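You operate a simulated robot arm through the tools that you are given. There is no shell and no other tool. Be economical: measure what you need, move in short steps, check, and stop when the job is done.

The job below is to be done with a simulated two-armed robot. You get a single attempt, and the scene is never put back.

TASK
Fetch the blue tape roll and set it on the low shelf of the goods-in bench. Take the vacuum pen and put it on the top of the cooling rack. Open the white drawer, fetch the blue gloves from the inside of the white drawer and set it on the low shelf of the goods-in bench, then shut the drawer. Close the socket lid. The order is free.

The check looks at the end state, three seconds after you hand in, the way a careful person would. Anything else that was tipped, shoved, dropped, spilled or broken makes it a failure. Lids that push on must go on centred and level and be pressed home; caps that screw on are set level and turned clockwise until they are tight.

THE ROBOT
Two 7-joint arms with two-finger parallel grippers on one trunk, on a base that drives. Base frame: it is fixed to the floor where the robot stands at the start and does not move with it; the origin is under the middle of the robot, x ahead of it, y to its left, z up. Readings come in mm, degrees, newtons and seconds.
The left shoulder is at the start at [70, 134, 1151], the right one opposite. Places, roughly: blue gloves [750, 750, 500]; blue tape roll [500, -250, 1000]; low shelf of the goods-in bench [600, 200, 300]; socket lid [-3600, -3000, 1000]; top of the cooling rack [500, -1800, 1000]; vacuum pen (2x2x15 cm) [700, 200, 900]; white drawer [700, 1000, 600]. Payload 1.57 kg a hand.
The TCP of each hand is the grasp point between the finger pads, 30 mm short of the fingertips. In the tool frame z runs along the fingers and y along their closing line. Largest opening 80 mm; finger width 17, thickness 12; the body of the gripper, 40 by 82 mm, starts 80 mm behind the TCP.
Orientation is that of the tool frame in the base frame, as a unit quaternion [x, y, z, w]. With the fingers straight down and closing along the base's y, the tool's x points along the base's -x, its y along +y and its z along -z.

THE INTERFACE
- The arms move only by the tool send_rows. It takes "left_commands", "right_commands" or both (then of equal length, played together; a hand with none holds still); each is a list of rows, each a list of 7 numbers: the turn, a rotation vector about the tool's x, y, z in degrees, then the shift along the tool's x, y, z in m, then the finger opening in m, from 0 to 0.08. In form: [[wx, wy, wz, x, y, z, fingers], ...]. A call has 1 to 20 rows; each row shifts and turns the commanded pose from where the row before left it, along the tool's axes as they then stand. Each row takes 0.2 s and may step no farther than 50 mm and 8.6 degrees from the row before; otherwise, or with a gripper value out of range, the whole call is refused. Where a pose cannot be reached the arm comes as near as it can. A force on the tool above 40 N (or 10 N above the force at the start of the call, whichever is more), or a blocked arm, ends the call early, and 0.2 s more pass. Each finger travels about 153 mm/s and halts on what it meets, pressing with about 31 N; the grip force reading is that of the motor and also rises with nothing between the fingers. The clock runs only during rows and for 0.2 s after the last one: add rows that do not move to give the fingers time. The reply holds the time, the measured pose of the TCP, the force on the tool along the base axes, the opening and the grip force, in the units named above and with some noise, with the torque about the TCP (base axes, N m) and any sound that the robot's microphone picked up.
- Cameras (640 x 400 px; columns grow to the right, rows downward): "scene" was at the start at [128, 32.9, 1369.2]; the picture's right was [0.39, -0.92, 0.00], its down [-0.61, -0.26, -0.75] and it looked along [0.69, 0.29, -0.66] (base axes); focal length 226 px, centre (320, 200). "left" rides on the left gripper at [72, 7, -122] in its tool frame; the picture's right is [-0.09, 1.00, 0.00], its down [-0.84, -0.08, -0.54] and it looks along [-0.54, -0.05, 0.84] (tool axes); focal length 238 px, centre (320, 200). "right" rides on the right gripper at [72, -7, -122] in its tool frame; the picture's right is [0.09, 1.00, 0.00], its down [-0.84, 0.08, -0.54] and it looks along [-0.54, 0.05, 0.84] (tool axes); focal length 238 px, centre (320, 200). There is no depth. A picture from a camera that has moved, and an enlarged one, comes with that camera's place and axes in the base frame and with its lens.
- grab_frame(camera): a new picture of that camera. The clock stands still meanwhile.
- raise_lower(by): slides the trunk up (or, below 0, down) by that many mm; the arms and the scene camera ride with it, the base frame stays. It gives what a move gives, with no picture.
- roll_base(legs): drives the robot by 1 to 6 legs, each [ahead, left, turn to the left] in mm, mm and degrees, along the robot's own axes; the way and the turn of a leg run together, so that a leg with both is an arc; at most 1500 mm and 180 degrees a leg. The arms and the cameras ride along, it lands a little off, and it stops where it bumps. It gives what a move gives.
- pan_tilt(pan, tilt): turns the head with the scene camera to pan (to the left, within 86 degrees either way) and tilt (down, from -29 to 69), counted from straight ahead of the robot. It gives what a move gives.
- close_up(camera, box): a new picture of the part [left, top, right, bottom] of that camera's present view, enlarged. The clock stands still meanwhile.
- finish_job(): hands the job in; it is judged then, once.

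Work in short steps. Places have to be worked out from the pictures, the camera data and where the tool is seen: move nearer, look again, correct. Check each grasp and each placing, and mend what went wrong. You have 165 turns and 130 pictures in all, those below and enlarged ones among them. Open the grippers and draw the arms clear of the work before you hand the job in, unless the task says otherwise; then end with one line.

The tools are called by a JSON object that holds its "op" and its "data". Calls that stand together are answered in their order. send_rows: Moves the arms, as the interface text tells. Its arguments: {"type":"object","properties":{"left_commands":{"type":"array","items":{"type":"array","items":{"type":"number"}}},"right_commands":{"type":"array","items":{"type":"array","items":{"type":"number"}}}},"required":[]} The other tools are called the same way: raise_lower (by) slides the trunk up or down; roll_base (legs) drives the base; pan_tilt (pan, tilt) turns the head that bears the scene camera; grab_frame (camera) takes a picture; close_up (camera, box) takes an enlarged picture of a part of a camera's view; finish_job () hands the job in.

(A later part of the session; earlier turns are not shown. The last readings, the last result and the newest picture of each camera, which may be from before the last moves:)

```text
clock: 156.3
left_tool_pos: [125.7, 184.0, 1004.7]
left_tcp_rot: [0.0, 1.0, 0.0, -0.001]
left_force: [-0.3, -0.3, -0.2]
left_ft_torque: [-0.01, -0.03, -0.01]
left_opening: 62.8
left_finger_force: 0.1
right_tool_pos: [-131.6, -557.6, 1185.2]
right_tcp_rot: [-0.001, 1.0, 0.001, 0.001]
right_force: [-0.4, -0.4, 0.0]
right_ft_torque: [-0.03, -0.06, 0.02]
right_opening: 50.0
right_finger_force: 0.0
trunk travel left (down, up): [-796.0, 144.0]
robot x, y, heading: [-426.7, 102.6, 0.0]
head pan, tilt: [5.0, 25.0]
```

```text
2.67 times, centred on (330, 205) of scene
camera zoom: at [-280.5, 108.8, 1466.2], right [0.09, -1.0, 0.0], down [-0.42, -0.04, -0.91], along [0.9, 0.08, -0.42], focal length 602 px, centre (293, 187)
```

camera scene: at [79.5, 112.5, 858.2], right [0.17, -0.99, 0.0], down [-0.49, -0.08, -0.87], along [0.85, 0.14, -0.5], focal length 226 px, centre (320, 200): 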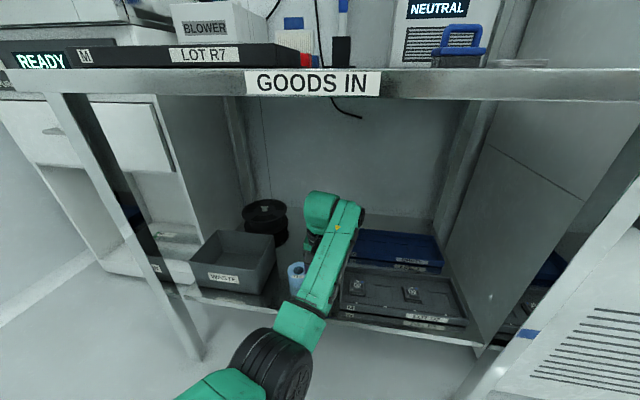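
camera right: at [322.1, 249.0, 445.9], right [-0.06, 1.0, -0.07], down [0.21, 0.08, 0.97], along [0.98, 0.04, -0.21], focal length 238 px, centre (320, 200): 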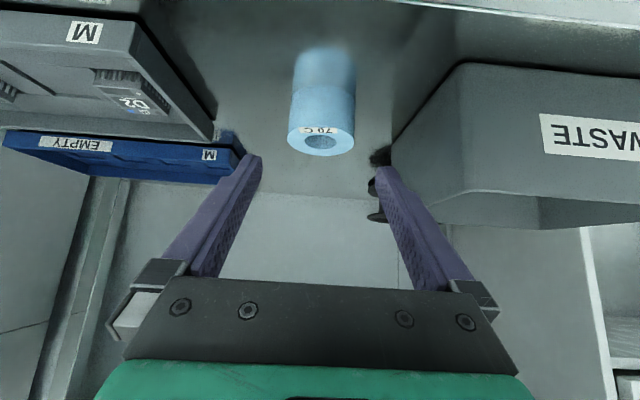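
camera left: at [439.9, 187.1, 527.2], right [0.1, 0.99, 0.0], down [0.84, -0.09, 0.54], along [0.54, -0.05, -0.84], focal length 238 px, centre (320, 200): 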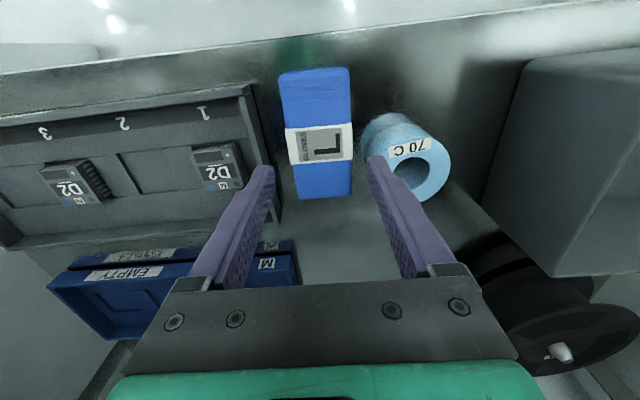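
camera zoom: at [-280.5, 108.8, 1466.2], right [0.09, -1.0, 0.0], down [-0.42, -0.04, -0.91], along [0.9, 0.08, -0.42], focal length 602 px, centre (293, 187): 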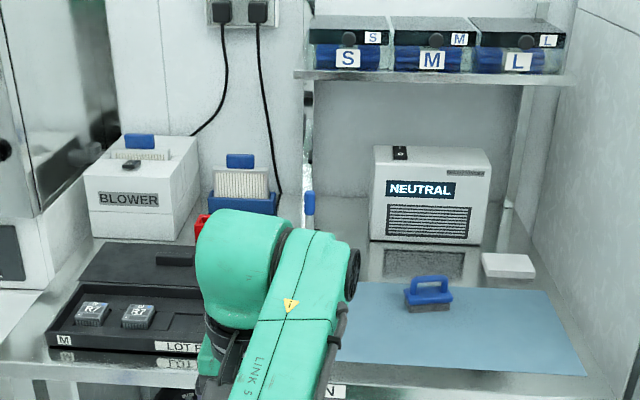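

The pen stands upright with its holder mouth near [681,164,917] and top ≈1005. I'll grip it with a level hand so it can later be laid flat; I pitch the left hand level here first.

{"op": "send_rows", "data": {"left_commands": [[0, -8.2, 0, 0, 0, 0, 0.08], [0, -8.2, 0, 0, 0, 0, 0.08], [0, -8.2, 0, 0, 0, 0, 0.08], [0, -8.2, 0, 0, 0, 0, 0.08], [0, -8.2, 0, 0, 0, 0, 0.08], [0, -8.2, 0, 0, 0, 0, 0.08], [0, -8.2, 0, 0, 0, 0, 0.08], [0, -8.2, 0, 0, 0, 0, 0.08], [0, -8.2, 0, 0, 0, 0, 0.08], [0, -8.2, 0, 0, 0, 0, 0.08], [0, -8, 0, 0, 0, 0, 0.08], [0, 0, 0, 0, 0, 0, 0.08]]}}

{"op": "grab_frame", "data": {"camera": "left"}}

{"op": "grab_frame", "data": {"camera": "scene"}}

```text
clock: 157.3
left_tool_pos: [149.0, 244.2, 1036.2]
left_tcp_rot: [-0.018, 0.941, 0.065, 0.333]
left_force: [0.2, 0.6, 0.3]
left_ft_torque: [-0.01, -0.01, 0.01]
left_opening: 79.9
left_finger_force: 0.1
right_tool_pos: [-131.8, -557.1, 1186.3]
right_tcp_rot: [-0.002, 1.0, 0.0, 0.001]
right_force: [0.6, -0.6, 0.4]
right_ft_torque: [0.02, -0.07, 0.0]
right_opening: 50.1
right_finger_force: 0.2
trunk travel left (down, up): [-796.0, 144.0]
robot x, y, heading: [-420.6, 101.7, 0.2]
head pan, tilt: [5.0, 25.0]
stopped in row 5 (left hand): the arm was blocked; the commanded pose is now the measured one
```

```text
53 pictures are left
camera left: at [16.7, 235.7, 1087.2], right [-0.01, 0.99, 0.17], down [0.32, -0.16, 0.93], along [0.95, 0.06, -0.31], focal length 238 px, centre (320, 200)
```

left: 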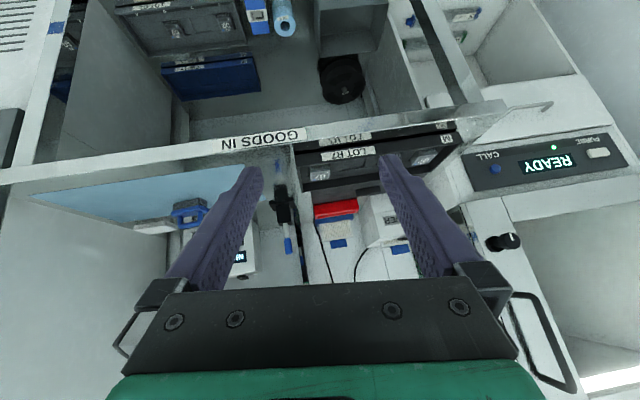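

```text
52 pictures are left
camera scene: at [-281.6, 108.7, 1466.4], right [0.09, -1.0, 0.0], down [-0.42, -0.04, -0.91], along [0.9, 0.08, -0.42], focal length 226 px, centre (320, 200)
```

scene: 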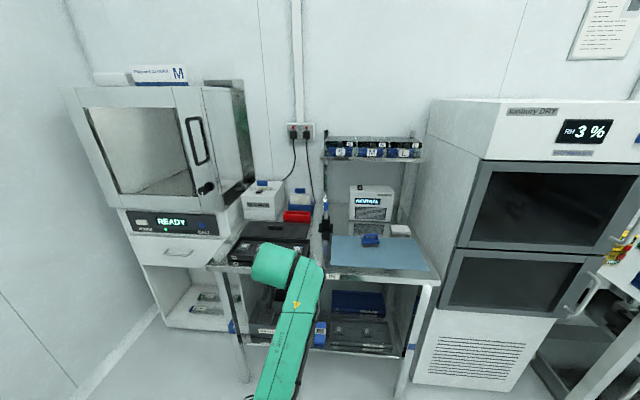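

The arm blocks when pitching this low. I raise the hand relative to the shoulder and then continue pitching to level.

{"op": "send_rows", "data": {"left_commands": [[0, 0, 0, -0.035, 0.003, -0.0195, 0.08], [0, 0, 0, -0.035, 0.003, -0.0195, 0.08], [0, 0, 0, -0.035, 0.003, -0.0195, 0.08], [0, 0, 0, -0.035, 0.003, -0.0195, 0.08], [0.99, -7.27, -0.56, 0, 0, 0, 0.08], [0.99, -7.27, -0.56, 0, 0, 0, 0.08], [0.99, -7.27, -0.56, 0, 0, 0, 0.08], [0.99, -7.27, -0.56, 0, 0, 0, 0.08], [0.99, -7.27, -0.56, 0, 0, 0, 0.08], [0.99, -7.27, -0.56, 0, 0, 0, 0.08], [0.99, -7.27, -0.56, 0, 0, 0, 0.08], [0, 0, 0, 0, 0, 0, 0.08]]}}

{"op": "grab_frame", "data": {"camera": "scene"}}

```text
clock: 159.9
left_tool_pos: [208.1, 243.9, 1185.4]
left_tcp_rot: [0.001, 0.708, -0.002, 0.707]
left_force: [0.2, -0.1, 0.0]
left_ft_torque: [0.01, -0.01, 0.01]
left_opening: 79.8
left_finger_force: 0.0
right_tool_pos: [-129.9, -557.3, 1184.8]
right_tcp_rot: [-0.001, 1.0, 0.001, 0.001]
right_force: [0.3, -0.2, 0.0]
right_ft_torque: [-0.02, -0.05, -0.01]
right_opening: 49.9
right_finger_force: 0.0
trunk travel left (down, up): [-796.0, 144.0]
robot x, y, heading: [-421.5, 98.8, -0.0]
head pan, tilt: [5.0, 25.0]
```

```text
51 pictures are left
camera scene: at [-280.5, 108.7, 1466.3], right [0.09, -1.0, 0.0], down [-0.42, -0.04, -0.91], along [0.9, 0.08, -0.42], focal length 226 px, centre (320, 200)
```

scene: 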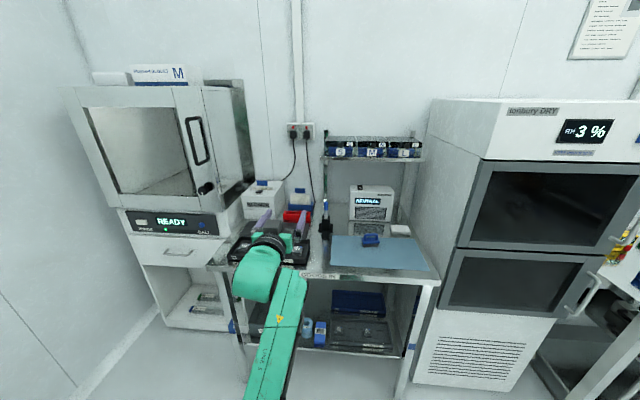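

Level now. I lower the trunk 205 mm so the hand is at z≈980, align y with the pen and drive closer for a look.

{"op": "roll_base", "data": {"legs": [[0, -78, 0]]}}

{"op": "raise_lower", "data": {"by": -205}}

{"op": "roll_base", "data": {"legs": [[310, 0, 0]]}}

{"op": "grab_frame", "data": {"camera": "left"}}

{"op": "pan_tilt", "data": {"pan": 5, "tilt": 35}}

{"op": "grab_frame", "data": {"camera": "scene"}}

```text
clock: 161.0
left_tool_pos: [209.6, 166.9, 1184.2]
left_tcp_rot: [-0.001, 0.708, -0.004, 0.706]
left_force: [-0.5, 0.2, 0.5]
left_ft_torque: [0.02, -0.01, 0.01]
left_opening: 80.1
left_finger_force: 0.0
right_tool_pos: [-132.7, -630.8, 1187.2]
right_tcp_rot: [-0.001, 1.0, -0.001, 0.001]
right_force: [0.8, -0.1, 0.2]
right_ft_torque: [-0.02, -0.01, -0.02]
right_opening: 50.0
right_finger_force: 0.0
trunk travel left (down, up): [-796.0, 144.0]
robot x, y, heading: [-421.2, 20.7, 0.2]
head pan, tilt: [5.0, 25.0]
```

```text
clock: 163.2
left_tool_pos: [211.2, 164.4, 979.9]
left_tcp_rot: [0.0, 0.709, -0.003, 0.705]
left_force: [0.4, -0.2, 0.7]
left_ft_torque: [0.0, 0.01, -0.02]
left_opening: 79.9
left_finger_force: 0.0
right_tool_pos: [-132.0, -634.5, 979.2]
right_tcp_rot: [-0.002, 1.0, 0.0, 0.001]
right_force: [-0.5, -0.5, -0.6]
right_ft_torque: [-0.04, 0.0, 0.03]
right_opening: 49.9
right_finger_force: 0.1
trunk travel left (down, up): [-591.0, 349.0]
robot x, y, heading: [-427.6, 19.6, -0.1]
head pan, tilt: [5.0, 25.0]
```

```text
clock: 165.3
left_tool_pos: [518.0, 166.0, 979.3]
left_tcp_rot: [-0.001, 0.709, -0.001, 0.706]
left_force: [0.0, 0.0, 0.0]
left_ft_torque: [0.02, -0.03, 0.02]
left_opening: 80.0
left_finger_force: 0.0
right_tool_pos: [177.5, -633.7, 980.1]
right_tcp_rot: [-0.001, 1.0, 0.001, 0.001]
right_force: [-0.8, -0.4, 0.4]
right_ft_torque: [-0.02, 0.01, -0.04]
right_opening: 50.0
right_finger_force: 0.0
trunk travel left (down, up): [-591.0, 349.0]
robot x, y, heading: [-114.0, 18.5, 0.4]
head pan, tilt: [5.0, 25.0]
```

```text
50 pictures are left
camera left: at [396.3, 172.9, 909.2], right [0.0, 1.0, 0.09], down [-0.54, -0.07, 0.84], along [0.84, -0.05, 0.54], focal length 238 px, centre (320, 200)
```

left: 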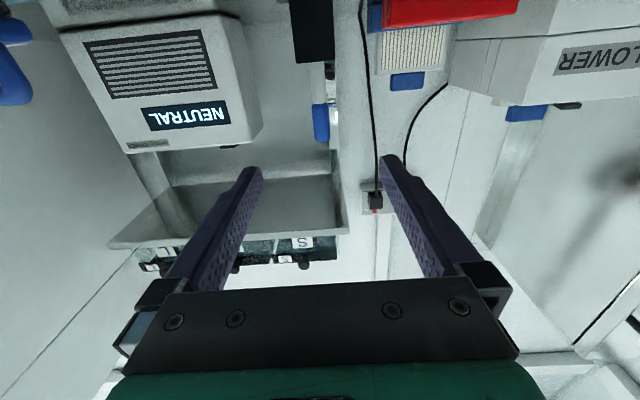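

```text
clock: 166.0
left_tool_pos: [518.9, 165.7, 978.8]
left_tcp_rot: [0.0, 0.708, -0.002, 0.706]
left_force: [0.7, 0.1, -0.4]
left_ft_torque: [-0.01, 0.02, 0.01]
left_opening: 80.1
left_finger_force: 0.1
right_tool_pos: [177.2, -634.5, 979.0]
right_tcp_rot: [-0.002, 1.0, 0.0, 0.001]
right_force: [-0.4, 0.6, -0.6]
right_ft_torque: [0.0, 0.0, 0.03]
right_opening: 49.9
right_finger_force: 0.1
trunk travel left (down, up): [-591.0, 349.0]
robot x, y, heading: [-111.9, 22.4, -0.0]
head pan, tilt: [5.0, 35.0]
```

```text
49 pictures are left
camera scene: at [24.3, 30.8, 1245.6], right [0.09, -1.0, 0.0], down [-0.57, -0.05, -0.82], along [0.82, 0.07, -0.57], focal length 226 px, centre (320, 200)
```

scene: 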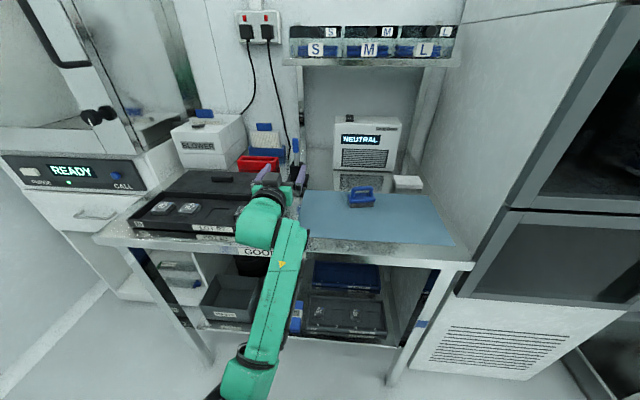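

The pen shows at y≈165, blue part z≈962–1005. I zoom to pin down its x distance.

{"op": "close_up", "data": {"camera": "scene", "box": [240, 120, 340, 220]}}

```text
4.00 times, centred on (290, 170) of scene
camera zoom: at [24.3, 30.8, 1245.6], right [0.09, -1.0, 0.0], down [-0.57, -0.05, -0.82], along [0.82, 0.07, -0.57], focal length 904 px, centre (440, 320)
```

zoom: 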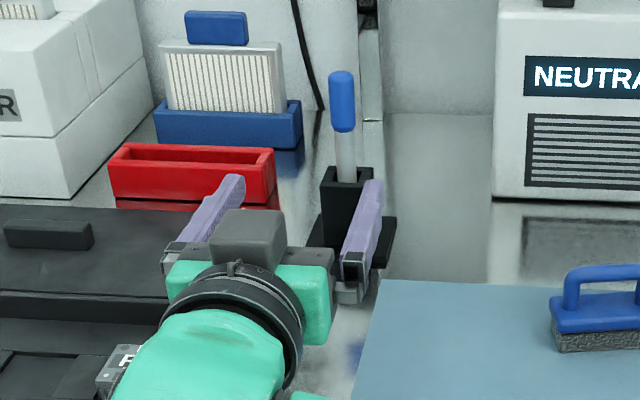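

Pen axis located at [689,164,·], blue grip z 962–1006. I drive 115 mm ahead, then check alignment before the last approach.

{"op": "roll_base", "data": {"legs": [[110, 0, 0]]}}

{"op": "grab_frame", "data": {"camera": "left"}}

```text
clock: 167.2
left_tool_pos: [626.5, 167.2, 979.3]
left_tcp_rot: [-0.001, 0.709, -0.001, 0.706]
left_force: [0.2, -0.7, 0.6]
left_ft_torque: [0.0, 0.0, -0.01]
left_opening: 79.8
left_finger_force: 0.0
right_tool_pos: [286.2, -633.6, 980.0]
right_tcp_rot: [-0.002, 1.0, 0.002, 0.0]
right_force: [0.2, -0.8, 0.7]
right_ft_torque: [-0.02, 0.02, -0.01]
right_opening: 49.9
right_finger_force: 0.1
trunk travel left (down, up): [-591.0, 349.0]
robot x, y, heading: [-6.0, 18.5, 0.3]
head pan, tilt: [5.0, 35.0]
```

```text
47 pictures are left
camera left: at [504.7, 173.5, 909.3], right [0.0, 1.0, 0.09], down [-0.54, -0.07, 0.84], along [0.84, -0.05, 0.54], focal length 238 px, centre (320, 200)
```

left: 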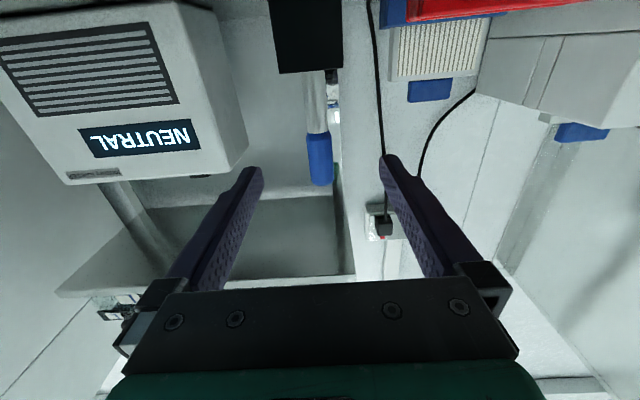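

Pen is centred between the fingers. I advance 62 mm and close.

{"op": "send_rows", "data": {"left_commands": [[0, 0, 0, 0, -0.001, 0.02, 0.08], [0, 0, 0, 0, -0.001, 0.02, 0.08], [0, 0, 0, 0, 0, 0.022, 0.08], [0, 0, 0, 0, 0, 0, 0.08], [0, 0, 0, 0, 0, 0, 0.06], [0, 0, 0, 0, 0, 0, 0.04], [0, 0, 0, 0, 0, 0, 0.02], [0, 0, 0, 0, 0, 0, 0.01], [0, 0, 0, 0, 0, 0, 0.01]]}}

{"op": "grab_frame", "data": {"camera": "left"}}

```text
clock: 169.2
left_tool_pos: [684.3, 164.1, 981.8]
left_tcp_rot: [-0.001, 0.706, -0.001, 0.708]
left_force: [-0.1, 4.8, 0.7]
left_ft_torque: [0.35, -0.05, 0.02]
left_opening: 16.7
left_finger_force: 31.6
right_tool_pos: [282.2, -634.5, 981.6]
right_tcp_rot: [-0.002, 1.0, 0.001, 0.003]
right_force: [-0.1, 0.2, 0.4]
right_ft_torque: [-0.01, 0.03, -0.03]
right_opening: 50.0
right_finger_force: 0.0
trunk travel left (down, up): [-591.0, 349.0]
robot x, y, heading: [-7.7, 21.0, 0.3]
head pan, tilt: [5.0, 35.0]
```

```text
46 pictures are left
camera left: at [561.8, 171.0, 910.8], right [0.0, 1.0, 0.09], down [-0.54, -0.08, 0.84], along [0.84, -0.05, 0.54], focal length 238 px, centre (320, 200)
```

left: 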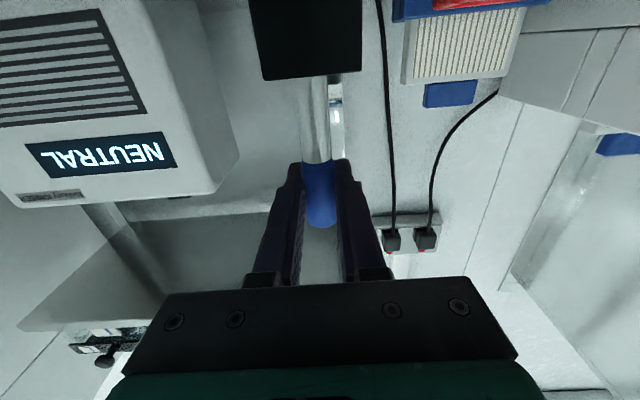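

Gripped (16.7 mm). I lift straight up with the trunk, 150 mm.

{"op": "raise_lower", "data": {"by": 150}}

{"op": "grab_frame", "data": {"camera": "left"}}

{"op": "grab_frame", "data": {"camera": "scene"}}

```text
clock: 171.0
left_tool_pos: [688.9, 162.7, 1128.0]
left_tcp_rot: [-0.002, 0.708, 0.0, 0.706]
left_force: [-0.7, -0.3, 0.3]
left_ft_torque: [0.04, 0.02, -0.02]
left_opening: 18.5
left_finger_force: 31.1
right_tool_pos: [286.4, -635.0, 1129.6]
right_tcp_rot: [-0.002, 1.0, 0.001, 0.001]
right_force: [0.7, -0.5, -0.1]
right_ft_torque: [0.02, -0.02, 0.0]
right_opening: 50.0
right_finger_force: 0.1
trunk travel left (down, up): [-741.0, 199.0]
robot x, y, heading: [-3.3, 24.2, 0.2]
head pan, tilt: [5.0, 35.0]
```

```text
45 pictures are left
camera left: at [566.1, 170.8, 1057.4], right [0.0, 1.0, 0.09], down [-0.54, -0.07, 0.84], along [0.84, -0.05, 0.54], focal length 238 px, centre (320, 200)
```

left: 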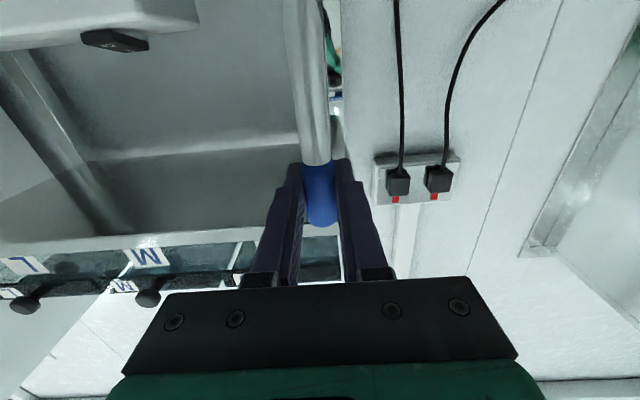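

```text
44 pictures are left
camera scene: at [133.1, 31.1, 1395.4], right [0.09, -1.0, 0.0], down [-0.57, -0.05, -0.82], along [0.82, 0.07, -0.57], focal length 226 px, centre (320, 200)
```

scene: 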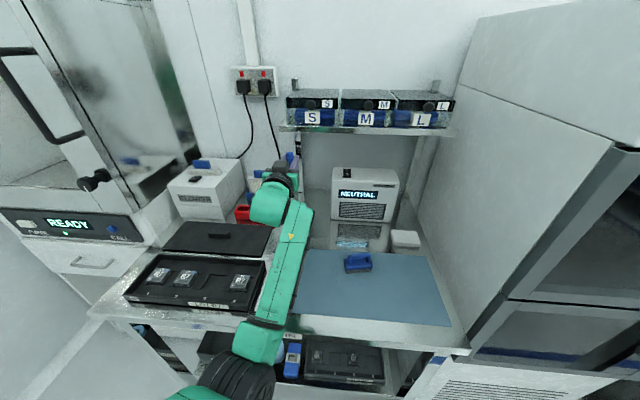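

Pen is free. I back off 450 mm, then bring the right hand in front of the robot so it is compact for driving.

{"op": "roll_base", "data": {"legs": [[-450, 0, 0]]}}

{"op": "send_rows", "data": {"right_commands": [[0, 0, 0, -0.02, 0.04, 0, 0.05], [0, 0, 0, -0.02, 0.04, 0, 0.05], [0, 0, 0, -0.02, 0.04, 0, 0.05], [0, 0, 0, -0.02, 0.04, 0, 0.05], [0, 0, 0, -0.015, 0.045, 0, 0.05], [0, 0, 0, -0.015, 0.045, 0, 0.05], [0, 0, 0, -0.015, 0.045, 0, 0.05], [0, 0, 0, -0.015, 0.045, 0, 0.05], [0, 0, 0, 0, 0.045, 0, 0.05], [0, 0, 0, 0, 0, 0, 0.05]]}}

{"op": "pan_tilt", "data": {"pan": -60, "tilt": 25}}

{"op": "grab_frame", "data": {"camera": "scene"}}

```text
clock: 173.7
left_tool_pos: [243.4, 159.9, 1127.5]
left_tcp_rot: [0.002, 0.708, -0.003, 0.706]
left_force: [0.2, 0.0, -0.3]
left_ft_torque: [0.0, 0.02, -0.05]
left_opening: 17.9
left_finger_force: 31.2
right_tool_pos: [-162.4, -635.8, 1129.2]
right_tcp_rot: [0.0, 1.0, 0.001, 0.0]
right_force: [0.0, -1.1, 0.7]
right_ft_torque: [-0.01, 0.0, -0.01]
right_opening: 50.0
right_finger_force: 0.1
trunk travel left (down, up): [-741.0, 199.0]
robot x, y, heading: [-454.7, 25.3, 0.2]
head pan, tilt: [5.0, 35.0]
```

```text
clock: 175.9
left_tool_pos: [242.1, 160.8, 1128.0]
left_tcp_rot: [0.0, 0.709, -0.003, 0.706]
left_force: [-0.4, -0.6, -0.7]
left_ft_torque: [0.02, 0.03, -0.01]
left_opening: 18.0
left_finger_force: 31.1
right_tool_pos: [-33.9, -330.6, 1131.5]
right_tcp_rot: [0.001, 1.0, 0.001, 0.0]
right_force: [-0.1, -0.2, 0.0]
right_ft_torque: [0.02, 0.04, 0.02]
right_opening: 50.2
right_finger_force: 0.0
right hand out of reach, approached as far as the arm can: row 8, 9
trunk travel left (down, up): [-741.0, 199.0]
robot x, y, heading: [-452.0, 23.3, 0.0]
head pan, tilt: [5.0, 35.0]
```

```text
clock: 177.2
left_tool_pos: [241.1, 160.8, 1127.6]
left_tcp_rot: [0.001, 0.708, -0.003, 0.706]
left_force: [0.0, 0.4, 0.3]
left_ft_torque: [0.02, -0.02, 0.0]
left_opening: 18.1
left_finger_force: 31.0
right_tool_pos: [-33.0, -332.3, 1130.2]
right_tcp_rot: [0.0, 1.0, 0.001, 0.001]
right_force: [-0.6, 0.0, -0.5]
right_ft_torque: [0.0, 0.01, 0.0]
right_opening: 50.2
right_finger_force: 0.0
trunk travel left (down, up): [-741.0, 199.0]
robot x, y, heading: [-454.8, 24.1, -0.0]
head pan, tilt: [-60.0, 25.0]
```

```text
43 pictures are left
camera scene: at [-356.2, -57.0, 1411.2], right [-0.87, -0.5, 0.0], down [-0.21, 0.37, -0.91], along [0.45, -0.79, -0.42], focal length 226 px, centre (320, 200)
```

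scene: 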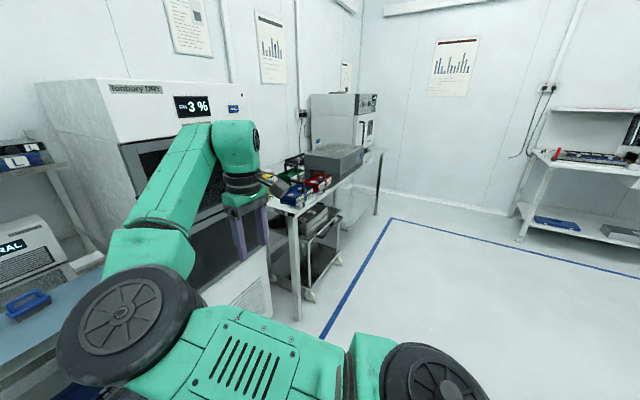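

The grey block on the next bench matches the cooling rack position (~[440,-1690,1000]). I zoom in to confirm.

{"op": "close_up", "data": {"camera": "scene", "box": [230, 80, 430, 230]}}

```text
2.67 times, centred on (330, 155) of scene
camera zoom: at [-356.2, -57.0, 1411.2], right [-0.87, -0.5, 0.0], down [-0.21, 0.37, -0.91], along [0.45, -0.79, -0.42], focal length 602 px, centre (293, 320)
```

zoom: 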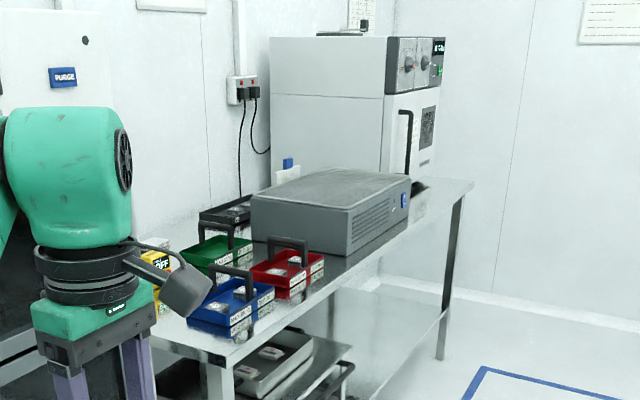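

I drive right along the open floor toward that bench and look from in front.

{"op": "roll_base", "data": {"legs": [[0, -1450, 0]]}}

{"op": "pan_tilt", "data": {"pan": -10, "tilt": 25}}

{"op": "grab_frame", "data": {"camera": "scene"}}

```text
clock: 184.5
left_tool_pos: [228.2, -1316.8, 1128.6]
left_tcp_rot: [0.008, 0.708, -0.01, 0.706]
left_force: [-0.2, 0.1, -1.1]
left_ft_torque: [-0.07, -0.01, 0.01]
left_opening: 18.0
left_finger_force: 31.6
right_tool_pos: [-54.6, -1804.2, 1129.9]
right_tcp_rot: [0.01, 1.0, 0.001, 0.001]
right_force: [-0.5, -0.1, 0.4]
right_ft_torque: [0.02, -0.02, 0.02]
right_opening: 50.1
right_finger_force: 0.1
trunk travel left (down, up): [-741.0, 199.0]
robot x, y, heading: [-466.5, -1445.5, -0.9]
head pan, tilt: [-60.0, 25.0]
```

```text
clock: 185.7
left_tool_pos: [230.2, -1317.4, 1128.8]
left_tcp_rot: [0.008, 0.709, -0.01, 0.706]
left_force: [-0.1, 0.0, 0.0]
left_ft_torque: [-0.02, -0.03, 0.02]
left_opening: 18.1
left_finger_force: 30.9
right_tool_pos: [-55.6, -1804.0, 1129.8]
right_tcp_rot: [0.009, 1.0, 0.001, 0.001]
right_force: [-0.4, 0.0, 0.2]
right_ft_torque: [0.03, 0.01, 0.02]
right_opening: 50.3
right_finger_force: 0.2
trunk travel left (down, up): [-741.0, 199.0]
robot x, y, heading: [-469.1, -1443.0, -1.2]
head pan, tilt: [-10.0, 25.0]
```

```text
41 pictures are left
camera scene: at [-327.4, -1460.7, 1411.2], right [-0.19, -0.98, 0.0], down [-0.41, 0.08, -0.91], along [0.89, -0.18, -0.42], focal length 226 px, centre (320, 200)
```

scene: 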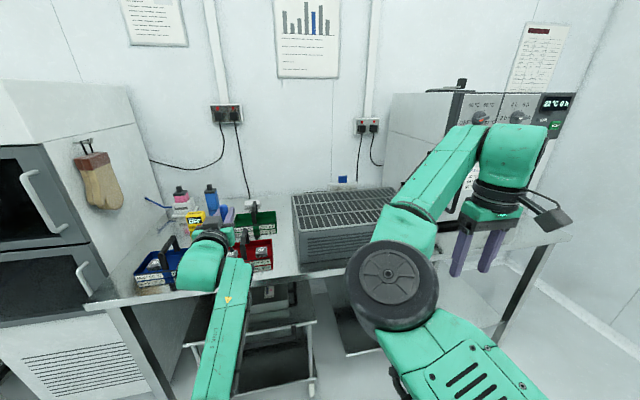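

The block with the slatted top is the cooling rack. I zoom to measure its top.

{"op": "close_up", "data": {"camera": "scene", "box": [270, 160, 430, 280]}}

```text
3.33 times, centred on (350, 220) of scene
camera zoom: at [-327.4, -1460.7, 1411.2], right [-0.19, -0.98, 0.0], down [-0.41, 0.08, -0.91], along [0.89, -0.18, -0.42], focal length 753 px, centre (220, 133)
```

zoom: 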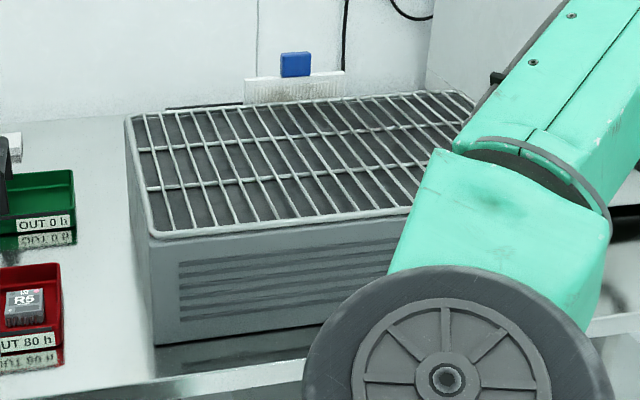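

Rack top: x 312–617, left edge y≈-1523, z≈1004, wire grid. The pen sits 20 mm from the fingertips, so I'll first rest it over the rack's left edge, regrip nearer the tips, then set it fully on. First I pull the hand back, turn it down and roll it so the pen points to -y.

{"op": "send_rows", "data": {"left_commands": [[0, 0, 0, 0, 0, -0.04, 0.01], [0, 0, 0, 0, 0, -0.04, 0.01], [0, 0, 0, 0, 0, -0.04, 0.01], [0, 0, 0, 0, 0, -0.04, 0.01], [0, 0, 0, 0, 0, -0.04, 0.01], [0, 8.2, 0, 0, 0, 0, 0.01], [0, 8.2, 0, 0, 0, 0, 0.01], [0, 8.2, 0, 0, 0, 0, 0.01], [0, 8.2, 0, 0, 0, 0, 0.01], [0, 8.2, 0, 0, 0, 0, 0.01], [0, 8.2, 0, 0, 0, 0, 0.01], [0, 8.2, 0, 0, 0, 0, 0.01], [0, 8.2, 0, 0, 0, 0, 0.01], [0, 8.2, 0, 0, 0, 0, 0.01], [0, 8.2, 0, 0, 0, 0, 0.01], [0, 8, 0, 0, 0, 0, 0.01], [0, 0, 0, 0, 0, 0, 0.01]]}}

{"op": "send_rows", "data": {"left_commands": [[0, 0, -8.18, 0, 0, 0, 0.01], [0, 0, -8.18, 0, 0, 0, 0.01], [0, 0, -8.18, 0, 0, 0, 0.01], [0, 0, -8.18, 0, 0, 0, 0.01], [0, 0, -8.18, 0, 0, 0, 0.01], [0, 0, -8.18, 0, 0, 0, 0.01], [0, 0, -8.18, 0, 0, 0, 0.01], [0, 0, -8.18, 0, 0, 0, 0.01], [0, 0, -8.18, 0, 0, 0, 0.01], [0, 0, -8.18, 0, 0, 0, 0.01], [0, 0, -8.2, 0, 0, 0, 0.01], [0, 0, 0, 0, 0, 0, 0.01]]}}

{"op": "grab_frame", "data": {"camera": "left"}}

{"op": "grab_frame", "data": {"camera": "scene"}}

```text
clock: 186.6
left_tool_pos: [93.5, -1306.2, 1240.5]
left_tcp_rot: [0.009, 0.622, 0.008, 0.783]
left_force: [0.5, 0.0, 0.4]
left_ft_torque: [-0.02, 0.03, 0.02]
left_opening: 17.7
left_finger_force: 31.3
right_tool_pos: [-56.0, -1804.2, 1129.6]
right_tcp_rot: [0.01, 1.0, 0.002, 0.001]
right_force: [-0.2, -0.8, 0.0]
right_ft_torque: [0.01, -0.02, -0.01]
right_opening: 50.0
right_finger_force: 0.0
trunk travel left (down, up): [-741.0, 199.0]
robot x, y, heading: [-469.2, -1440.9, -1.1]
head pan, tilt: [-10.0, 25.0]
stopped in row 4 (left hand): the arm was blocked; the commanded pose is now the measured one
```

```text
clock: 187.3
left_tool_pos: [97.0, -1284.3, 1237.6]
left_tcp_rot: [-0.062, 0.615, -0.06, 0.784]
left_force: [0.4, -0.3, -0.6]
left_ft_torque: [0.0, 0.01, -0.01]
left_opening: 17.8
left_finger_force: 30.9
right_tool_pos: [-55.0, -1803.4, 1128.6]
right_tcp_rot: [0.01, 1.0, 0.001, 0.0]
right_force: [-0.4, -0.2, 0.3]
right_ft_torque: [0.03, -0.03, 0.0]
right_opening: 49.9
right_finger_force: 0.1
trunk travel left (down, up): [-741.0, 199.0]
robot x, y, heading: [-468.6, -1444.2, -1.1]
head pan, tilt: [-10.0, 25.0]
stopped in row 3 (left hand): the arm was blocked; the commanded pose is now the measured one
```

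```text
39 pictures are left
camera left: at [-4.8, -1291.9, 1138.9], right [0.0, 1.0, -0.08], down [-0.73, 0.05, 0.69], along [0.69, 0.06, 0.72], focal length 238 px, centre (320, 200)
```

left: 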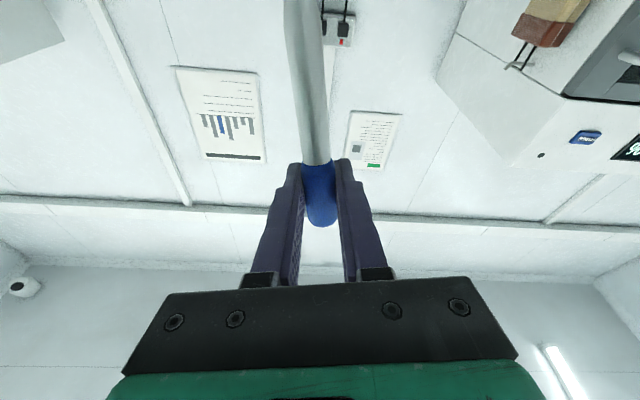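

```text
38 pictures are left
camera scene: at [-327.1, -1460.2, 1411.2], right [-0.19, -0.98, 0.0], down [-0.42, 0.08, -0.91], along [0.89, -0.17, -0.42], focal length 226 px, centre (320, 200)
```

scene: 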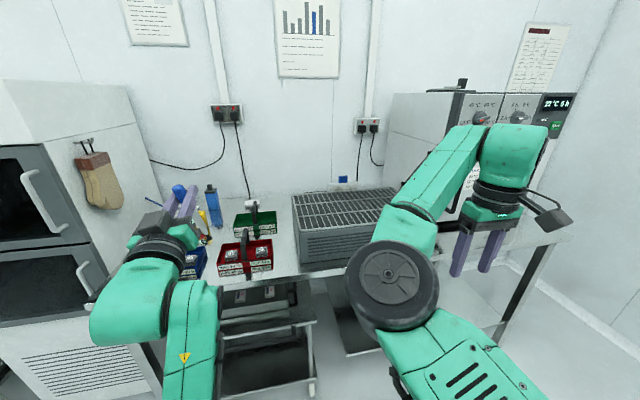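

Retracting while level hit a joint limit. I instead rotate the hand down first, easing it back as it turns.

{"op": "send_rows", "data": {"left_commands": [[-0.61, 7.95, 0.63, 0, 0, 0, 0.01], [-0.61, 7.95, 0.63, 0, 0, 0, 0.01], [-0.61, 7.95, 0.63, 0, 0, 0, 0.01], [-0.61, 7.95, 0.63, 0, 0, 0, 0.01], [-0.61, 7.95, 0.63, 0, 0, 0, 0.01], [-0.61, 7.95, 0.63, 0.005, 0, 0, 0.01], [-0.61, 7.95, 0.63, 0.01, 0, 0, 0.01], [-0.61, 7.95, 0.63, 0.01, 0, 0, 0.01], [-0.61, 7.95, 0.63, 0.01, 0, 0, 0.01], [-0.61, 7.95, 0.63, 0.01, 0, 0, 0.01], [-0.61, 7.95, 0.63, 0.01, 0, 0, 0.01], [-0.61, 7.95, 0.63, 0.01, 0, 0, 0.01], [-0.61, 7.95, 0.63, 0.01, 0, 0, 0.01], [0, 0, 0, 0, 0, 0, 0.01]]}}

{"op": "grab_frame", "data": {"camera": "scene"}}

```text
clock: 190.3
left_tool_pos: [100.9, -1280.4, 1191.4]
left_tcp_rot: [-0.003, 0.999, -0.005, 0.034]
left_force: [-0.4, 0.3, -0.8]
left_ft_torque: [0.05, 0.04, -0.01]
left_opening: 18.0
left_finger_force: 30.8
left hand out of reach, approached as far as the arm can: row 8, 9, 10, 13
right_tool_pos: [-54.6, -1805.2, 1129.4]
right_tcp_rot: [0.009, 1.0, 0.001, -0.001]
right_force: [0.0, 0.6, 0.1]
right_ft_torque: [0.0, 0.0, -0.01]
right_opening: 50.0
right_finger_force: 0.2
trunk travel left (down, up): [-741.0, 199.0]
robot x, y, heading: [-470.3, -1446.1, -1.1]
head pan, tilt: [-10.0, 25.0]
```

```text
37 pictures are left
camera scene: at [-327.4, -1461.4, 1411.2], right [-0.19, -0.98, 0.0], down [-0.41, 0.08, -0.91], along [0.89, -0.17, -0.42], focal length 226 px, centre (320, 200)
```

scene: 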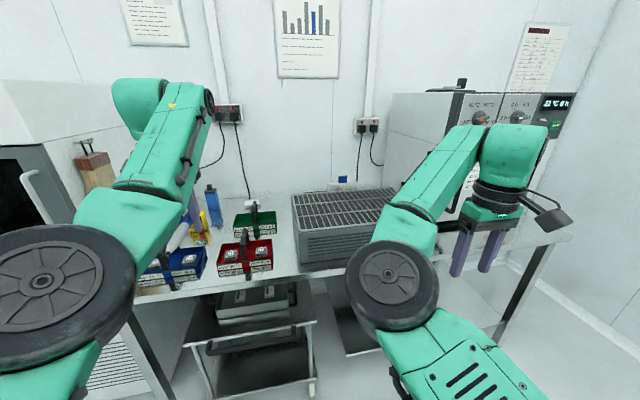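

Now tool-down. I bring the hand back 70 mm and roll it -90°.

{"op": "send_rows", "data": {"left_commands": [[0, 2, 0, 0.035, 0, 0.02, 0.01], [0, 2, 0, 0.035, 0, 0.02, 0.01], [0, 0, -8.18, 0, 0, 0, 0.01], [0, 0, -8.18, 0, 0, 0, 0.01], [0, 0, -8.18, 0, 0, 0, 0.01], [0, 0, -8.18, 0, 0, 0, 0.01], [0, 0, -8.18, 0, 0, 0, 0.01], [0, 0, -8.18, 0, 0, 0, 0.01], [0, 0, -8.18, 0, 0, 0, 0.01], [0, 0, -8.18, 0, 0, 0, 0.01], [0, 0, -8.18, 0, 0, 0, 0.01], [0, 0, -8.18, 0, 0, 0, 0.01], [0, 0, -8.2, 0, 0, 0, 0.01], [0, 0, 0, 0, 0, 0, 0.01]]}}

{"op": "grab_frame", "data": {"camera": "left"}}

```text
clock: 193.3
left_tool_pos: [83.6, -1295.4, 1179.4]
left_tcp_rot: [0.709, -0.705, 0.003, 0.004]
left_force: [-0.3, -1.0, -0.2]
left_ft_torque: [0.04, 0.03, -0.01]
left_opening: 18.2
left_finger_force: 31.0
left hand out of reach, approached as far as the arm can: row 1, 2
right_tool_pos: [-55.5, -1804.1, 1128.9]
right_tcp_rot: [0.009, 1.0, 0.001, 0.001]
right_force: [0.4, 0.2, -0.6]
right_ft_torque: [0.0, 0.02, 0.02]
right_opening: 49.9
right_finger_force: 0.0
trunk travel left (down, up): [-741.0, 199.0]
robot x, y, heading: [-471.2, -1441.3, -1.1]
head pan, tilt: [-10.0, 25.0]
```

```text
36 pictures are left
camera left: at [77.5, -1365.4, 1302.6], right [-1.0, 0.09, 0.0], down [0.07, 0.84, 0.53], along [0.05, 0.53, -0.85], focal length 238 px, centre (320, 200)
```

left: 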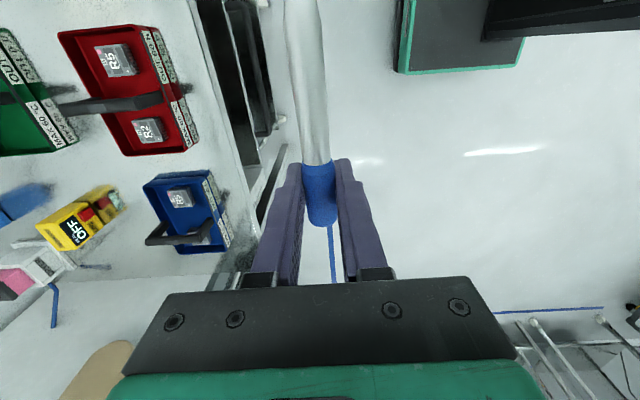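

Pen points to -y as wanted. I retract the right hand, then drive the base so the left hand comes over the rack's left edge.

{"op": "send_rows", "data": {"right_commands": [[0, 0, 0, 0.04, 0, 0, 0.05], [0, 0, 0, 0.04, 0, 0, 0.05], [0, 0, 0, 0.04, 0, 0, 0.05], [0, 0, 0, 0, 0, 0, 0.05]]}}

{"op": "roll_base", "data": {"legs": [[150, -190, 1.1], [140, 0, 0]]}}

{"op": "pan_tilt", "data": {"pan": 15, "tilt": 38}}

{"op": "grab_frame", "data": {"camera": "scene"}}

{"op": "grab_frame", "data": {"camera": "left"}}

```text
clock: 194.3
left_tool_pos: [84.5, -1295.0, 1179.1]
left_tcp_rot: [0.708, -0.706, 0.002, 0.004]
left_force: [-0.5, 0.6, -1.4]
left_ft_torque: [0.04, 0.02, 0.01]
left_opening: 18.0
left_finger_force: 30.4
right_tool_pos: [-173.2, -1826.1, 1131.1]
right_tcp_rot: [0.01, 1.0, 0.002, 0.0]
right_force: [0.9, 0.4, 1.1]
right_ft_torque: [0.02, 0.04, -0.04]
right_opening: 50.0
right_finger_force: 0.1
right hand out of reach, approached as far as the arm can: row 1, 2
trunk travel left (down, up): [-741.0, 199.0]
robot x, y, heading: [-467.1, -1441.1, -1.1]
head pan, tilt: [-10.0, 25.0]
```

```text
clock: 197.1
left_tool_pos: [365.4, -1480.4, 1180.0]
left_tcp_rot: [0.715, -0.699, 0.004, 0.002]
left_force: [0.0, 0.4, -0.4]
left_ft_torque: [0.0, -0.04, -0.02]
left_opening: 18.2
left_finger_force: 30.5
right_tool_pos: [118.3, -2017.0, 1131.9]
right_tcp_rot: [0.001, 1.0, 0.001, 0.002]
right_force: [0.1, 0.5, 0.2]
right_ft_torque: [-0.01, -0.05, 0.01]
right_opening: 50.2
right_finger_force: 0.0
trunk travel left (down, up): [-741.0, 199.0]
robot x, y, heading: [-181.5, -1638.8, -0.4]
head pan, tilt: [-10.0, 25.0]
```

```text
clock: 197.9
left_tool_pos: [368.3, -1481.4, 1180.1]
left_tcp_rot: [0.714, -0.7, 0.003, 0.004]
left_force: [0.1, 0.3, -0.1]
left_ft_torque: [0.01, -0.01, -0.02]
left_opening: 18.0
left_finger_force: 30.6
right_tool_pos: [121.4, -2016.5, 1130.4]
right_tcp_rot: [0.001, 1.0, 0.001, 0.001]
right_force: [0.3, 0.2, 0.6]
right_ft_torque: [0.0, 0.04, 0.0]
right_opening: 50.0
right_finger_force: 0.1
trunk travel left (down, up): [-741.0, 199.0]
robot x, y, heading: [-181.0, -1637.4, 0.0]
head pan, tilt: [15.0, 38.0]
```

```text
35 pictures are left
camera scene: at [-47.1, -1615.3, 1390.9], right [0.26, -0.97, 0.0], down [-0.6, -0.16, -0.79], along [0.76, 0.2, -0.62], focal length 226 px, centre (320, 200)
```

scene: 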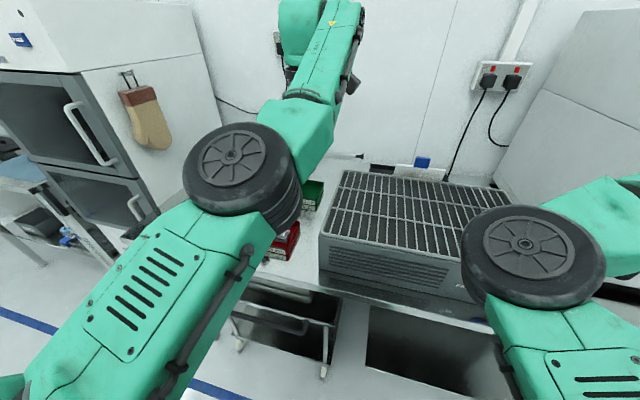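

```text
34 pictures are left
camera left: at [363.0, -1551.2, 1302.6], right [-1.0, 0.07, 0.0], down [0.06, 0.84, 0.53], along [0.04, 0.53, -0.85], focal length 238 px, centre (320, 200)
```

left: 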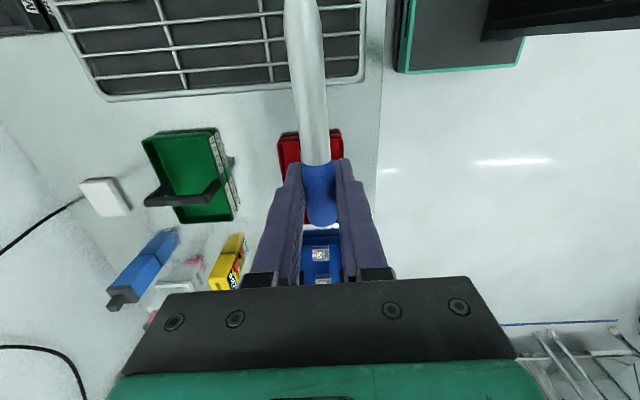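

Rack edge confirmed: corner [319,-1522], back [613,-1521]. I lower the hand to [403,-1503,1050] with the pen over the rack and view from the scene camera.

{"op": "send_rows", "data": {"left_commands": [[0, 0, 0, 0.011, -0.0175, 0.02, 0.01], [0, 0, 0, 0.011, -0.0175, 0.02, 0.01], [0, 0, 0, 0, 0, 0.03, 0.01], [0, 0, 0, 0, 0, 0.03, 0.01], [0, 0, 0, 0, 0, 0.03, 0.01], [0, 0, 0, 0, 0, 0, 0.01]]}}

{"op": "grab_frame", "data": {"camera": "left"}}

{"op": "close_up", "data": {"camera": "scene", "box": [260, 130, 460, 290]}}

```text
clock: 199.3
left_tool_pos: [392.8, -1492.5, 1068.5]
left_tcp_rot: [0.714, -0.7, 0.002, 0.003]
left_force: [0.8, 0.4, -0.4]
left_ft_torque: [0.01, 0.02, 0.02]
left_opening: 17.9
left_finger_force: 31.0
left hand out of reach, approached as far as the arm can: row 2, 4, 5
right_tool_pos: [120.7, -2017.6, 1130.0]
right_tcp_rot: [0.001, 1.0, 0.001, 0.001]
right_force: [0.6, 0.1, -0.6]
right_ft_torque: [0.0, -0.02, -0.04]
right_opening: 49.8
right_finger_force: 0.0
trunk travel left (down, up): [-741.0, 199.0]
robot x, y, heading: [-180.8, -1637.5, -0.1]
head pan, tilt: [15.0, 38.0]
```

```text
33 pictures are left
camera left: at [387.3, -1562.3, 1192.4], right [-1.0, 0.07, 0.0], down [0.06, 0.84, 0.53], along [0.04, 0.53, -0.84], focal length 238 px, centre (320, 200)
```

left: 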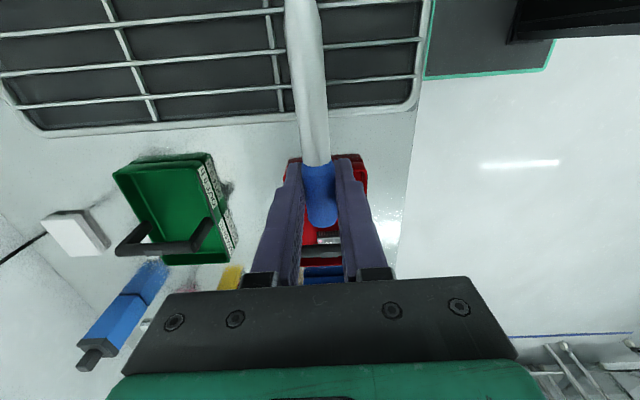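

```text
2.50 times, centred on (360, 210) of scene
camera zoom: at [-47.9, -1615.9, 1391.0], right [0.26, -0.97, 0.0], down [-0.59, -0.16, -0.79], along [0.76, 0.2, -0.62], focal length 565 px, centre (220, 175)
```

zoom: 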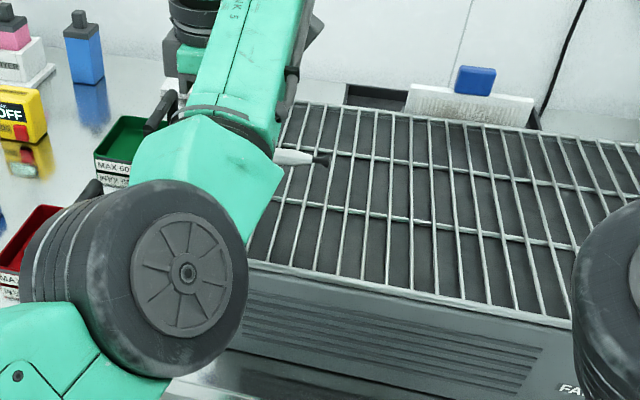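

Left of the rack all clear. I shift 12 mm right and lower with the trunk, 42 mm, then feel for contact.

{"op": "roll_base", "data": {"legs": [[0, -12, 0]]}}

{"op": "raise_lower", "data": {"by": -42}}

{"op": "grab_frame", "data": {"camera": "left"}}

```text
clock: 200.1
left_tool_pos: [393.6, -1500.1, 1068.8]
left_tcp_rot: [0.715, -0.699, 0.004, 0.004]
left_force: [0.2, 0.0, 0.4]
left_ft_torque: [-0.03, -0.01, -0.01]
left_opening: 18.2
left_finger_force: 30.8
right_tool_pos: [121.2, -2025.2, 1130.6]
right_tcp_rot: [0.001, 1.0, -0.001, 0.0]
right_force: [-1.1, -0.1, 0.1]
right_ft_torque: [-0.02, -0.04, 0.0]
right_opening: 49.9
right_finger_force: 0.1
trunk travel left (down, up): [-741.0, 199.0]
robot x, y, heading: [-180.5, -1644.3, -0.1]
head pan, tilt: [15.0, 38.0]
```

```text
clock: 200.9
left_tool_pos: [393.0, -1503.2, 1026.1]
left_tcp_rot: [0.715, -0.699, 0.003, 0.004]
left_force: [-0.6, 0.0, 0.1]
left_ft_torque: [0.01, -0.02, 0.0]
left_opening: 17.9
left_finger_force: 31.0
right_tool_pos: [122.1, -2030.3, 1088.2]
right_tcp_rot: [0.0, 1.0, 0.001, 0.001]
right_force: [0.2, 0.8, -0.2]
right_ft_torque: [0.0, -0.01, 0.0]
right_opening: 50.0
right_finger_force: 0.0
trunk travel left (down, up): [-699.0, 241.0]
robot x, y, heading: [-183.7, -1649.5, 0.0]
head pan, tilt: [15.0, 38.0]
```

```text
31 pictures are left
camera left: at [387.3, -1573.6, 1150.6], right [-1.0, 0.07, 0.0], down [0.06, 0.84, 0.54], along [0.04, 0.53, -0.84], focal length 238 px, centre (320, 200)
```

left: 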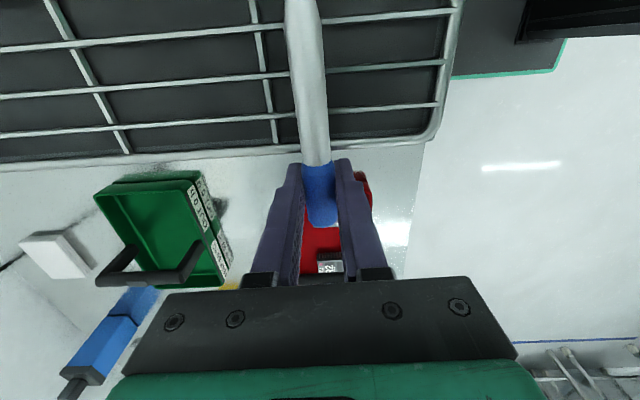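

{"op": "raise_lower", "data": {"by": -8}}

{"op": "raise_lower", "data": {"by": -4}}

```text
clock: 201.5
left_tool_pos: [392.1, -1501.8, 1018.6]
left_tcp_rot: [0.715, -0.699, 0.003, 0.004]
left_force: [-0.3, -0.7, 0.1]
left_ft_torque: [-0.01, -0.02, 0.0]
left_opening: 18.2
left_finger_force: 30.9
right_tool_pos: [121.9, -2028.3, 1080.5]
right_tcp_rot: [0.001, 1.0, 0.0, 0.002]
right_force: [0.0, -0.3, -0.1]
right_ft_torque: [-0.01, 0.02, 0.0]
right_opening: 49.8
right_finger_force: 0.2
trunk travel left (down, up): [-691.0, 249.0]
robot x, y, heading: [-184.1, -1649.0, -0.3]
head pan, tilt: [15.0, 38.0]
```

```text
clock: 202.1
left_tool_pos: [392.8, -1503.3, 1014.5]
left_tcp_rot: [0.715, -0.699, 0.002, 0.005]
left_force: [1.1, -0.5, -1.4]
left_ft_torque: [0.01, -0.01, -0.02]
left_opening: 18.0
left_finger_force: 31.5
right_tool_pos: [120.7, -2028.5, 1076.9]
right_tcp_rot: [0.001, 1.0, 0.0, 0.0]
right_force: [0.3, -0.3, 0.4]
right_ft_torque: [-0.02, -0.01, 0.0]
right_opening: 50.1
right_finger_force: 0.0
trunk travel left (down, up): [-687.0, 253.0]
robot x, y, heading: [-183.7, -1650.8, -0.0]
head pan, tilt: [15.0, 38.0]
```

No contact yet; I keep lowering in small steps.

{"op": "raise_lower", "data": {"by": -4}}

{"op": "raise_lower", "data": {"by": -3}}

{"op": "grab_frame", "data": {"camera": "left"}}

```text
clock: 202.6
left_tool_pos: [392.5, -1503.0, 1012.2]
left_tcp_rot: [0.715, -0.699, 0.005, 0.003]
left_force: [1.4, 0.5, 6.1]
left_ft_torque: [-0.07, -0.04, 0.04]
left_opening: 17.9
left_finger_force: 31.2
right_tool_pos: [120.6, -2029.2, 1073.3]
right_tcp_rot: [0.001, 1.0, 0.001, 0.001]
right_force: [-0.4, 1.0, 0.8]
right_ft_torque: [-0.01, 0.0, 0.06]
right_opening: 50.0
right_finger_force: 0.1
trunk travel left (down, up): [-683.0, 257.0]
robot x, y, heading: [-181.4, -1651.7, -0.4]
head pan, tilt: [15.0, 38.0]
```

```text
clock: 203.1
left_tool_pos: [391.8, -1503.1, 1012.2]
left_tcp_rot: [0.715, -0.699, 0.005, 0.001]
left_force: [8.2, 1.5, 26.6]
left_ft_torque: [-0.3, -0.13, 0.09]
left_opening: 18.0
left_finger_force: 31.2
right_tool_pos: [118.3, -2029.1, 1070.7]
right_tcp_rot: [0.002, 1.0, 0.001, 0.003]
right_force: [0.1, -0.2, -0.2]
right_ft_torque: [0.02, 0.02, -0.01]
right_opening: 50.0
right_finger_force: 0.1
trunk travel left (down, up): [-680.0, 260.0]
robot x, y, heading: [-181.9, -1648.6, -0.4]
head pan, tilt: [15.0, 38.0]
```

```text
30 pictures are left
camera left: at [385.6, -1573.4, 1135.0], right [-1.0, 0.07, -0.01], down [0.05, 0.84, 0.54], along [0.04, 0.54, -0.84], focal length 238 px, centre (320, 200)
```

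left: 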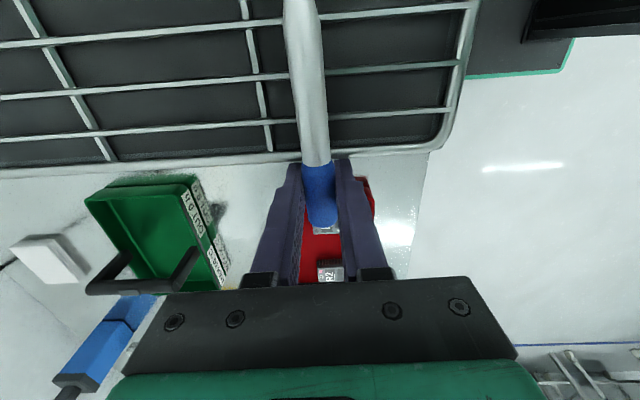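

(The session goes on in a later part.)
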